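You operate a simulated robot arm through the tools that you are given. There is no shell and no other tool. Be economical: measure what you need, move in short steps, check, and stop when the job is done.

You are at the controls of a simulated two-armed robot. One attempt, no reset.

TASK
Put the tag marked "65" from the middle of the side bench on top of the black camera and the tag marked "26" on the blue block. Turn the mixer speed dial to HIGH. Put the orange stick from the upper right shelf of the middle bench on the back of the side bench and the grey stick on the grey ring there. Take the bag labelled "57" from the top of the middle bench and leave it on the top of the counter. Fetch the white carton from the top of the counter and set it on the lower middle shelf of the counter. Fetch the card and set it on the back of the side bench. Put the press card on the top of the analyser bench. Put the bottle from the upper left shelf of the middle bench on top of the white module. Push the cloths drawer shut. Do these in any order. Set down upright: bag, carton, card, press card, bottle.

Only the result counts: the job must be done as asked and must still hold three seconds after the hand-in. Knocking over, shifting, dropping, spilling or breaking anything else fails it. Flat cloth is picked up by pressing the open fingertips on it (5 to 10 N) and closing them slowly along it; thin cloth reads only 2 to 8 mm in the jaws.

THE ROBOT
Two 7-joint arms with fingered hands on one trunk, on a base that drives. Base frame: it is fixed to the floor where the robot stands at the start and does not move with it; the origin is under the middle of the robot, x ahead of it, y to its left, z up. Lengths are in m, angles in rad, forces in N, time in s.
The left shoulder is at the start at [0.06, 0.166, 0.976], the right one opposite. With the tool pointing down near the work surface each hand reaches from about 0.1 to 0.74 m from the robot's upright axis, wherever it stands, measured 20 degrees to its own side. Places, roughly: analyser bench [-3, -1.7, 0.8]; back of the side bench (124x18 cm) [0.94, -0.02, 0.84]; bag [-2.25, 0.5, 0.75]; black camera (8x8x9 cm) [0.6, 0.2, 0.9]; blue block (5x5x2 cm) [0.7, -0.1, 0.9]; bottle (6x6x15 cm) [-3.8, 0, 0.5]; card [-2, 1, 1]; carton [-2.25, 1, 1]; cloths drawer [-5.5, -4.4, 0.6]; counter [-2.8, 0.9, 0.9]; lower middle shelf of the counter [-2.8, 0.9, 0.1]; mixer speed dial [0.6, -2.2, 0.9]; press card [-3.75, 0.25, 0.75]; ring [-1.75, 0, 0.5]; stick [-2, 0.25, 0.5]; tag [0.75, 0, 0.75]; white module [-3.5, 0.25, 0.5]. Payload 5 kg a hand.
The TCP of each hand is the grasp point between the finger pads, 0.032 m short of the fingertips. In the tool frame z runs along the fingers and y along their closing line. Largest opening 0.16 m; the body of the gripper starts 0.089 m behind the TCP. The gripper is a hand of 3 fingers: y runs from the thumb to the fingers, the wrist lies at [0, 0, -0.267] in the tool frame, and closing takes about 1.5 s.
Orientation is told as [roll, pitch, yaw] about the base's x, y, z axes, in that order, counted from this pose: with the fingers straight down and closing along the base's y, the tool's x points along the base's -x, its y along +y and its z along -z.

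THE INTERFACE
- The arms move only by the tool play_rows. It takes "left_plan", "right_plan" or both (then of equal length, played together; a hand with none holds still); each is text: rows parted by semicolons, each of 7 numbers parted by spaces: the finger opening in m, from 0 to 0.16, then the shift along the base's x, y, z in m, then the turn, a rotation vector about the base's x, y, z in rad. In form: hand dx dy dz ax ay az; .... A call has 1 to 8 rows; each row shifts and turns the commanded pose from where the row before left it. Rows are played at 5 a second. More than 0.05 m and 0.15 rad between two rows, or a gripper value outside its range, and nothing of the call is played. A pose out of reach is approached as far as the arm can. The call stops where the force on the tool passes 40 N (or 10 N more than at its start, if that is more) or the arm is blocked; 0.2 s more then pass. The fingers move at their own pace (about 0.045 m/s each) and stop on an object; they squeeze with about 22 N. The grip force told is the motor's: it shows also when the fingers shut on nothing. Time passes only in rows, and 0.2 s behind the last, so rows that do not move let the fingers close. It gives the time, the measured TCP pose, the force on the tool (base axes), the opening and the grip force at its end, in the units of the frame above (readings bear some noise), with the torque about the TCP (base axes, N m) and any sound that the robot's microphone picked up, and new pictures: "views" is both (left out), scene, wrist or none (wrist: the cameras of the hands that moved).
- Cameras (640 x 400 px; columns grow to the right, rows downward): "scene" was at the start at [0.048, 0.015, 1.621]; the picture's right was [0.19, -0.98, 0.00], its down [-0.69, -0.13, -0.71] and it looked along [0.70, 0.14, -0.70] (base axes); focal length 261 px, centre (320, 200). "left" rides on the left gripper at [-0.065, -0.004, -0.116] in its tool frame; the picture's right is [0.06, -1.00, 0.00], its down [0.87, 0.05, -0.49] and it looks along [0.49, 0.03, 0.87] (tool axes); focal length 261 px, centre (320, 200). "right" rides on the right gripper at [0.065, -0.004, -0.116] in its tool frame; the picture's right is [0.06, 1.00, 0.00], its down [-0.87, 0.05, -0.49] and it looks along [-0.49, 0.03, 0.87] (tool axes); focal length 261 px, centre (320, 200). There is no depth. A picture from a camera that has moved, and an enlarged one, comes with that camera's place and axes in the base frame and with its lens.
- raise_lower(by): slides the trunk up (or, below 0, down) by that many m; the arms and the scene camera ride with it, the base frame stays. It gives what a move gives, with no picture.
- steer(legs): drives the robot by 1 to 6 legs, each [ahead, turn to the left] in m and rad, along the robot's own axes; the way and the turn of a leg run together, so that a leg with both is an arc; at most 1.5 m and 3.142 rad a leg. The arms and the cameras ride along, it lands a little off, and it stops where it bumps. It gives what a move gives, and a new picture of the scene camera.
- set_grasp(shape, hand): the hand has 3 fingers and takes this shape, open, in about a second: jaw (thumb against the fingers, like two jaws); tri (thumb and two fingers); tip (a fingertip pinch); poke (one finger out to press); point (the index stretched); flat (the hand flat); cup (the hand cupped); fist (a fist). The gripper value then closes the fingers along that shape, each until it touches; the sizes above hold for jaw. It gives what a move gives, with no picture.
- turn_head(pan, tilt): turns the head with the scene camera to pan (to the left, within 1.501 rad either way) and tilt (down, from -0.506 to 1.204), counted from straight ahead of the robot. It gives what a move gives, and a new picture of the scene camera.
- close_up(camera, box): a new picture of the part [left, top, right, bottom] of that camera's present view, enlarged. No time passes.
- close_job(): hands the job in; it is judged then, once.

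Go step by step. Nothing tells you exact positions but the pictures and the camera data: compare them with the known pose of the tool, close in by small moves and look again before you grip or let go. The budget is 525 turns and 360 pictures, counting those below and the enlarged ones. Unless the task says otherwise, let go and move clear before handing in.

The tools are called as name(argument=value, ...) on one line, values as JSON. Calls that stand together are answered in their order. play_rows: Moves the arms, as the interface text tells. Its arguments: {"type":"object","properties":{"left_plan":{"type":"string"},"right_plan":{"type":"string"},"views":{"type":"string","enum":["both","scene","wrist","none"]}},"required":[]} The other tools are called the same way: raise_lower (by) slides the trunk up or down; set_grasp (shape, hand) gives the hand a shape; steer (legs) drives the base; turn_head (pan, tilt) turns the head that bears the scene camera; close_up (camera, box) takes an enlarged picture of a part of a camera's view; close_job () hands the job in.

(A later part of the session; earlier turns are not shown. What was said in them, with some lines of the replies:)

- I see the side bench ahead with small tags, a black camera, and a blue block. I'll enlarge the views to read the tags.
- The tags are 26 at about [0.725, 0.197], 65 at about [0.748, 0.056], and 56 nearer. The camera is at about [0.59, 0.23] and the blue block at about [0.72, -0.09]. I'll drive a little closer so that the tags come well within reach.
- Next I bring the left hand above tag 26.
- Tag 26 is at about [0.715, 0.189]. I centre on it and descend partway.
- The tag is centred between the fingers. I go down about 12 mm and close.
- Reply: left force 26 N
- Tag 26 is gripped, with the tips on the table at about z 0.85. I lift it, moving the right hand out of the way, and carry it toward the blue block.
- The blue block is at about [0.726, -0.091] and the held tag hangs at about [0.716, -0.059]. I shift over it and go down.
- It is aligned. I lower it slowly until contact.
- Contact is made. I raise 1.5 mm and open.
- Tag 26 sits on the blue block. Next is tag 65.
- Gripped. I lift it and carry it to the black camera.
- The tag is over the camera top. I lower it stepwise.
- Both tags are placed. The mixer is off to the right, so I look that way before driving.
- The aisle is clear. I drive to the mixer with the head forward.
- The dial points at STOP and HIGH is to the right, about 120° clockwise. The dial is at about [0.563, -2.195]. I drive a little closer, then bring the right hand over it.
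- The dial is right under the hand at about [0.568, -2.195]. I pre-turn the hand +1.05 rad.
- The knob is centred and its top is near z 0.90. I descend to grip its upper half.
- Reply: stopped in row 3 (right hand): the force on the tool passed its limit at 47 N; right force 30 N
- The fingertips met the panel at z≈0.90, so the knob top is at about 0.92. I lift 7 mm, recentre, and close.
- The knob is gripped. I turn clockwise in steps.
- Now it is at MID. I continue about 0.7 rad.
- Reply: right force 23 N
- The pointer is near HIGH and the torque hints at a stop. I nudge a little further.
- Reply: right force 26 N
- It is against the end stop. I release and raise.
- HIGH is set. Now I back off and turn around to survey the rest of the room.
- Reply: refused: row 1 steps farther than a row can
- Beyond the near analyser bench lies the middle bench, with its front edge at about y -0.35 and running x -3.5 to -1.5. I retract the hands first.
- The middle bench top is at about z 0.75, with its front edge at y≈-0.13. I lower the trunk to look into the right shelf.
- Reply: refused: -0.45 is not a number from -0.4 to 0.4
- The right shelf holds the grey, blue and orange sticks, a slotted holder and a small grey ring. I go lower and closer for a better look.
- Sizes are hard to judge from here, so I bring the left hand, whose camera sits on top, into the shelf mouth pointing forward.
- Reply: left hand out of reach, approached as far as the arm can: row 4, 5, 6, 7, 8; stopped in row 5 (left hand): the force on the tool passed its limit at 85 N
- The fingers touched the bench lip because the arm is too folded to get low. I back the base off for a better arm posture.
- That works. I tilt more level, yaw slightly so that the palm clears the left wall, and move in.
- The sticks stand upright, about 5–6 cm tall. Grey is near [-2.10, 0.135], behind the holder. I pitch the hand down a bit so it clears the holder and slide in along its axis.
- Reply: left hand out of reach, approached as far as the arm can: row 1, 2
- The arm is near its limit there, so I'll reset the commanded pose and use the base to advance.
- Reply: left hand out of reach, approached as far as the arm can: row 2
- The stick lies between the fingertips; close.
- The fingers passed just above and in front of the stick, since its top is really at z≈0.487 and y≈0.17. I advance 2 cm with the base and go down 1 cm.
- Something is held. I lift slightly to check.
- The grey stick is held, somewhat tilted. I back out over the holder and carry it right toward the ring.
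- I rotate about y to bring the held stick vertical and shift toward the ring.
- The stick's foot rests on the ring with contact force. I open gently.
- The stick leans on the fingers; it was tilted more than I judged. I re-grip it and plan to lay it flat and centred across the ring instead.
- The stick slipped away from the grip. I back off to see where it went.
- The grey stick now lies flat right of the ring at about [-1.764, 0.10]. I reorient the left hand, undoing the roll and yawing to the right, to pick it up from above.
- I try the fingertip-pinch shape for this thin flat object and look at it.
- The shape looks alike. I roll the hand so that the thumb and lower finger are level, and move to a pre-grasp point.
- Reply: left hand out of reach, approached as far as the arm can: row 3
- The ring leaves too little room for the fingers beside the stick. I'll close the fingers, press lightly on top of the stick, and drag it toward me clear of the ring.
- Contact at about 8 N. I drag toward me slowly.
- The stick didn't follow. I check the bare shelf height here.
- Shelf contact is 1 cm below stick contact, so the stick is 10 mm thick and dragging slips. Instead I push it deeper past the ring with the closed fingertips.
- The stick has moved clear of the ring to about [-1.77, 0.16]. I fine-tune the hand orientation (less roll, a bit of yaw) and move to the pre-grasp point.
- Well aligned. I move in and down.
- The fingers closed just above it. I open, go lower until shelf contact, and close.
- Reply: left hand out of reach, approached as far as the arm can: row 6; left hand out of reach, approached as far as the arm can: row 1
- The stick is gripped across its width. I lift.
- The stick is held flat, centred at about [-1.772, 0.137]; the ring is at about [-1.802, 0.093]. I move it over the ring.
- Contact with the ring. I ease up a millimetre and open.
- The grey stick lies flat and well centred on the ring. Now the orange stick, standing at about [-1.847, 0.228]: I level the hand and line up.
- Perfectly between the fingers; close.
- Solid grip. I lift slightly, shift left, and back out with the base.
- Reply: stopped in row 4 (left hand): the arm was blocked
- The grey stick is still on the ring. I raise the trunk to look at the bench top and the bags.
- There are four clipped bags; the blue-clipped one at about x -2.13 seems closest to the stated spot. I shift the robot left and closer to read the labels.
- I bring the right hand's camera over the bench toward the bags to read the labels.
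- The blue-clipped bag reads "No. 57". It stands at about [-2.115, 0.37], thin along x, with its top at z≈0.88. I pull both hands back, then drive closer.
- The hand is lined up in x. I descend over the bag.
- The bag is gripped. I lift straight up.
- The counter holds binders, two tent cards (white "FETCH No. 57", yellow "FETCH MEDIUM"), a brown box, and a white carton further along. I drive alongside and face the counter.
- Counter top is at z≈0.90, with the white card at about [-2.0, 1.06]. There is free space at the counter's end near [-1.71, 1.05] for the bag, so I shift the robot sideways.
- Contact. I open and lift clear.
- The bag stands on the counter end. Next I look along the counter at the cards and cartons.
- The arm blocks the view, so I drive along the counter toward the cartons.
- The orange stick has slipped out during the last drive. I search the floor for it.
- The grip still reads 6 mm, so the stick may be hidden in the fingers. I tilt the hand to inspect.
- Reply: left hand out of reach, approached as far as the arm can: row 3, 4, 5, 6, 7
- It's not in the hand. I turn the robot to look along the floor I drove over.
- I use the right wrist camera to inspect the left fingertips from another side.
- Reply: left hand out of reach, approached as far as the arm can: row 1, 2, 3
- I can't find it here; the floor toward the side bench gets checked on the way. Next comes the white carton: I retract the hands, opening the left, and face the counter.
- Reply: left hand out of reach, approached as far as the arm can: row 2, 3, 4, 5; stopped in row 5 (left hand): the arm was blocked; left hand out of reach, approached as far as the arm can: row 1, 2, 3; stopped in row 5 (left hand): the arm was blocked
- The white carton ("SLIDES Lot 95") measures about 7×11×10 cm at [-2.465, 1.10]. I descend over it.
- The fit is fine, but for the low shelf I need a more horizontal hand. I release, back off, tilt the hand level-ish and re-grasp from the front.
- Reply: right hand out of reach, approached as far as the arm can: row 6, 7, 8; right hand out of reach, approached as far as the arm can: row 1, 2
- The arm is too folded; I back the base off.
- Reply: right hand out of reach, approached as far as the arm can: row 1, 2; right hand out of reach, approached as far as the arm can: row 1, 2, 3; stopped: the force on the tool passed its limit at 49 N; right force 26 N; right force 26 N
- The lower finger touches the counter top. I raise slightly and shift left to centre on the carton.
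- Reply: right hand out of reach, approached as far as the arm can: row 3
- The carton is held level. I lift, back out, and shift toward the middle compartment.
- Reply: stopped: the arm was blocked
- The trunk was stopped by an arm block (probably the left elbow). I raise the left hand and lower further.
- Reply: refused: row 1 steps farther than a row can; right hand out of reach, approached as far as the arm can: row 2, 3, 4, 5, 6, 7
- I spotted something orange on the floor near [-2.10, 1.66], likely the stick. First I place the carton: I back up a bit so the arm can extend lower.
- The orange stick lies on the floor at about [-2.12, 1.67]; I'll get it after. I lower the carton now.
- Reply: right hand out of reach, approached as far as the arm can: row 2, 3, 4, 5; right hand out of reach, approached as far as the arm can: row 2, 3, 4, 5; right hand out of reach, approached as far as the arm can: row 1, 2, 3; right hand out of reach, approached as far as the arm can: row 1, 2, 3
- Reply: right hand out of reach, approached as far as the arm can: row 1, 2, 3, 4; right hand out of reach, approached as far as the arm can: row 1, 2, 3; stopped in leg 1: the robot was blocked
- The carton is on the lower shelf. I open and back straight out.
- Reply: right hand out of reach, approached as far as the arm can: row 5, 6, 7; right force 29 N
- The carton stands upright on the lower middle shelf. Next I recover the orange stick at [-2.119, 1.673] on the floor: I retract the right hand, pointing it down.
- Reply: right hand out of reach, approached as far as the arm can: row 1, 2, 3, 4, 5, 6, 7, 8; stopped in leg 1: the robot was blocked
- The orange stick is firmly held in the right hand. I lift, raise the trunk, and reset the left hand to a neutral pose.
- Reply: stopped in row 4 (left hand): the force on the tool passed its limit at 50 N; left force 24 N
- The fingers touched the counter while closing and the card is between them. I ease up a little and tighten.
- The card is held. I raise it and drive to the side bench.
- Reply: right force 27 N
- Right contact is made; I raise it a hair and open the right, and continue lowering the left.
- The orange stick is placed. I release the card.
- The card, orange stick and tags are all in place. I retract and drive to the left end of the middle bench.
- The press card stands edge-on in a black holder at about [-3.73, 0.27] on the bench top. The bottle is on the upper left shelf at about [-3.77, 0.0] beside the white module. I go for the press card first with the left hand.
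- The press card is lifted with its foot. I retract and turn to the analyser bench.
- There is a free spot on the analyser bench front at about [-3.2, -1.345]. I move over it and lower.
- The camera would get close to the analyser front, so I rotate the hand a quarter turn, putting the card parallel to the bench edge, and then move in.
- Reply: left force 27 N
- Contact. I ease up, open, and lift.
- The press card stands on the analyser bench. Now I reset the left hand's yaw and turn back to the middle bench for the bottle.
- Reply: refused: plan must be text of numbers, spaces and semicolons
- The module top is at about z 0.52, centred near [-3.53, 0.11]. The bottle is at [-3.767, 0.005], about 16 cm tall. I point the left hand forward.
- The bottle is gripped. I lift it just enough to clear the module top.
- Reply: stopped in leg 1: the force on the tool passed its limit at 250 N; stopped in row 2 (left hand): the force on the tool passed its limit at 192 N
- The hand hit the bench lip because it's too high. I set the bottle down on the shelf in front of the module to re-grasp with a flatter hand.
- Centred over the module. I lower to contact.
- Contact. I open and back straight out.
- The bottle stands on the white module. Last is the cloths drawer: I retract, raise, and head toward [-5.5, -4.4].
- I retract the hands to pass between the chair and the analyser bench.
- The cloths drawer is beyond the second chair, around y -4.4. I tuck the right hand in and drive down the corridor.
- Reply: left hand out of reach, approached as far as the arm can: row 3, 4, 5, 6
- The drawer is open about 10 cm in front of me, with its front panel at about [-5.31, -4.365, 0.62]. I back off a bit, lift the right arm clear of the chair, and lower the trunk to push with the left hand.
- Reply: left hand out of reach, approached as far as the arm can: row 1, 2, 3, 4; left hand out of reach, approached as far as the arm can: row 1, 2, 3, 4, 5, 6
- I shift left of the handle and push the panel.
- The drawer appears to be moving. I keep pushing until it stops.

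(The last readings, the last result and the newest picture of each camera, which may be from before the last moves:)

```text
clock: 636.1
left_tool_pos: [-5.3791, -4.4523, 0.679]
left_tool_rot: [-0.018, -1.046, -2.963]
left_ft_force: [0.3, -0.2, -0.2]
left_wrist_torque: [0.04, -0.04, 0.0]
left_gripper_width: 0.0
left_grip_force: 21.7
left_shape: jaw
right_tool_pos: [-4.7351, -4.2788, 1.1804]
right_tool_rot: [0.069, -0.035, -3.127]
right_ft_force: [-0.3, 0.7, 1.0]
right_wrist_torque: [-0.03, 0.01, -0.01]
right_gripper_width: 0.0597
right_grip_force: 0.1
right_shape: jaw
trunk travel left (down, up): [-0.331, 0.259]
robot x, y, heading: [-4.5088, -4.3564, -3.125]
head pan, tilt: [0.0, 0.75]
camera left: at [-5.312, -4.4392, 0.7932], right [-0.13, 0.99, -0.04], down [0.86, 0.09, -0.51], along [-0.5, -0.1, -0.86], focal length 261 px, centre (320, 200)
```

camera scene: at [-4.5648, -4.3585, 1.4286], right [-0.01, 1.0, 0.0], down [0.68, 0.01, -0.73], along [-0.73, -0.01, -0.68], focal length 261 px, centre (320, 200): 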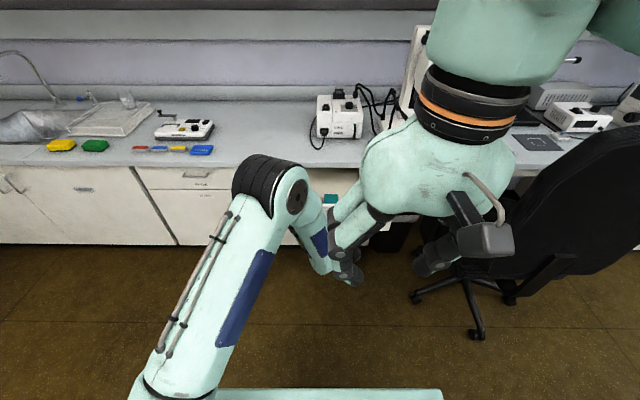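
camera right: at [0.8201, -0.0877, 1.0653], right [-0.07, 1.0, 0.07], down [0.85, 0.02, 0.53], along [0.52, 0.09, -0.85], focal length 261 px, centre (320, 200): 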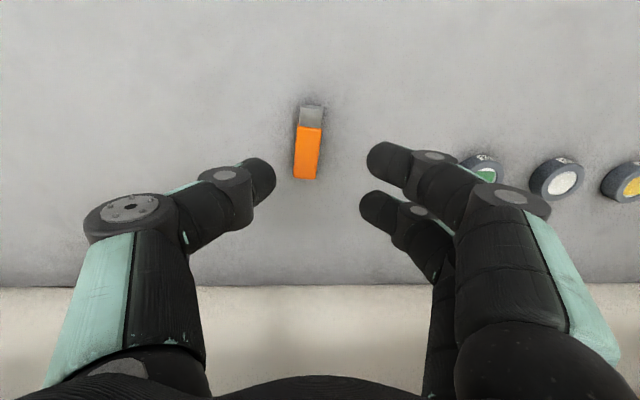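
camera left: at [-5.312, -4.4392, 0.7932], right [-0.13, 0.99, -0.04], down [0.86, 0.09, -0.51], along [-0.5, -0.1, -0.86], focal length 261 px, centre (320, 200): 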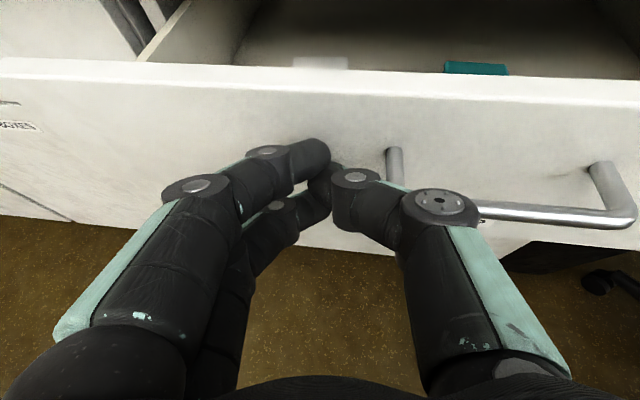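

play_rows(left_plan="0 -0.02 0 0 0 0 0; 0 -0.02 0 0 0 0 0; 0 -0.02 0 0 0 0 0; 0 -0.02 0 0 0 0 0; 0 -0.02 0 0 0 0 0; 0 0 0 0 0 0 0", views="both")

```text
clock: 637.5
left_tool_pos: [-5.4786, -4.4526, 0.6796]
left_tool_rot: [-0.019, -1.048, -2.963]
left_ft_force: [0.7, 0.3, 0.9]
left_wrist_torque: [0.04, -0.04, -0.04]
left_gripper_width: 0.0001
left_grip_force: 22.2
left_shape: jaw
right_tool_pos: [-4.7348, -4.2788, 1.1816]
right_tool_rot: [0.068, -0.035, -3.127]
right_ft_force: [0.9, 0.3, -0.1]
right_wrist_torque: [0.0, 0.02, 0.0]
right_gripper_width: 0.0597
right_grip_force: 0.1
right_shape: jaw
trunk travel left (down, up): [-0.331, 0.259]
robot x, y, heading: [-4.5095, -4.3581, -3.127]
head pan, tilt: [0.0, 0.75]
camera scene: at [-4.5649, -4.3586, 1.4286], right [-0.01, 1.0, 0.0], down [0.68, 0.01, -0.73], along [-0.73, -0.01, -0.68], focal length 261 px, centre (320, 200)
camera left: at [-5.4115, -4.4391, 0.7935], right [-0.13, 0.99, -0.04], down [0.86, 0.09, -0.51], along [-0.5, -0.1, -0.86], focal length 261 px, centre (320, 200)
```

scene: 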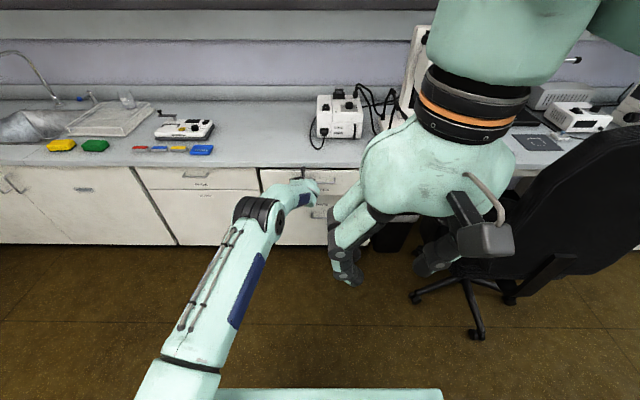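
left: 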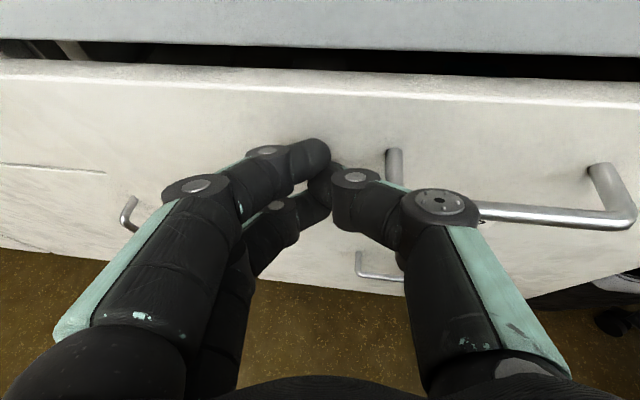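

play_rows(left_plan="0 -0.01 0 0 0 0 0; 0 -0.01 0 0 0 0 0; 0 -0.01 0 0 0 0 0; 0 -0.01 0 0 0 0 0; 0 0 0 0 0 0 0", views="wrist")

```text
clock: 638.7
left_tool_pos: [-5.5165, -4.4523, 0.6786]
left_tool_rot: [-0.018, -1.047, -2.964]
left_ft_force: [37.1, -0.6, 4.7]
left_wrist_torque: [0.1, 0.12, 0.03]
left_gripper_width: 0.0001
left_grip_force: 21.9
left_shape: jaw
right_tool_pos: [-4.7324, -4.2786, 1.1808]
right_tool_rot: [0.068, -0.037, -3.129]
right_ft_force: [1.0, 0.2, 0.8]
right_wrist_torque: [-0.02, 0.0, -0.03]
right_gripper_width: 0.0596
right_grip_force: 0.0
right_shape: jaw
trunk travel left (down, up): [-0.331, 0.259]
robot x, y, heading: [-4.5105, -4.3525, -3.127]
head pan, tilt: [0.0, 0.75]
camera left: at [-5.4488, -4.4389, 0.7934], right [-0.13, 0.99, -0.04], down [0.86, 0.09, -0.51], along [-0.5, -0.1, -0.86], focal length 261 px, centre (320, 200)
```

left: 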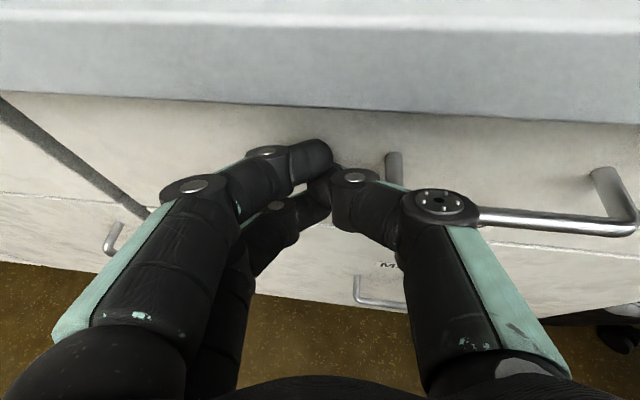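

Firm stop at 37 N, so the drawer is shut. I withdraw the hand and check.

play_rows(left_plan="0 0.01 0 0 0 0 0; 0 0.04 0 0 0 0 0; 0 0.04 0 0 0 0 0; 0 0.04 0 0 0 0 0; 0 0.04 -0.02 0 0 0 0; 0 0.04 -0.02 0 0 0 0; 0 0.04 -0.02 0 0 0 0; 0 0 0 0 0 0 0", views="wrist")

```text
clock: 640.5
left_tool_pos: [-5.2672, -4.5136, 0.6787]
left_tool_rot: [-0.018, -1.046, -2.963]
left_ft_force: [-0.4, 0.1, -0.3]
left_wrist_torque: [0.02, 0.02, -0.03]
left_gripper_width: 0.0
left_grip_force: 22.3
left_shape: jaw
right_tool_pos: [-4.7356, -4.2797, 1.1805]
right_tool_rot: [0.069, -0.034, -3.129]
right_ft_force: [-0.1, -0.2, -1.0]
right_wrist_torque: [0.01, 0.02, 0.0]
right_gripper_width: 0.0597
right_grip_force: 0.0
right_shape: jaw
trunk travel left (down, up): [-0.331, 0.259]
robot x, y, heading: [-4.5045, -4.3594, -3.135]
head pan, tilt: [0.0, 0.75]
camera left: at [-5.2002, -4.5, 0.7932], right [-0.13, 0.99, -0.04], down [0.86, 0.09, -0.51], along [-0.5, -0.1, -0.86], focal length 261 px, centre (320, 200)
```

left: 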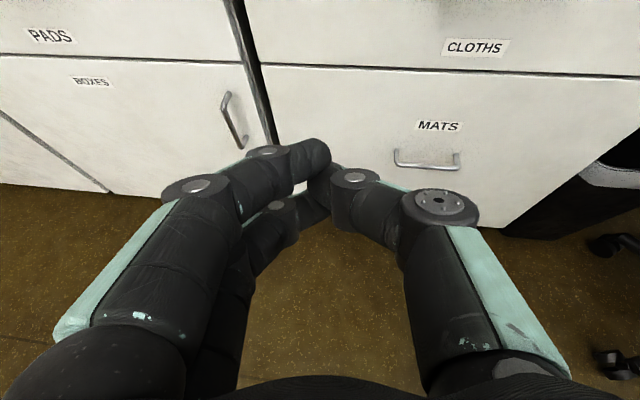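

The CLOTHS drawer sits flush, and every other item was placed and checked on the way. I hand in the job.

close_job()

```text
The job is handed in.
```

I finished all the tasks and handed the job in. I released everything I placed and left it standing or lying as asked.

- **Orange stick:** it slipped out of the left hand while driving and fell to the floor. I picked it up again and set it on the back of the side bench.
- **Grey stick:** it tipped over on the first try at placing it. It now lies flat across the grey ring rather than standing.
- **Card:** two "FETCH" cards stood on the counter. I took the white one ("FETCH No. 57") because its position matched the given spot best.
- **White carton:** it stood about 0.2 m from the given carton spot, where there was also a brown box. I went by the colour.
- **Force on the bench:** while I was placing the bottle, the left hand met the middle bench with up to 250 N. In the pictures afterwards nothing looked moved, and the bottle stands on the white module.
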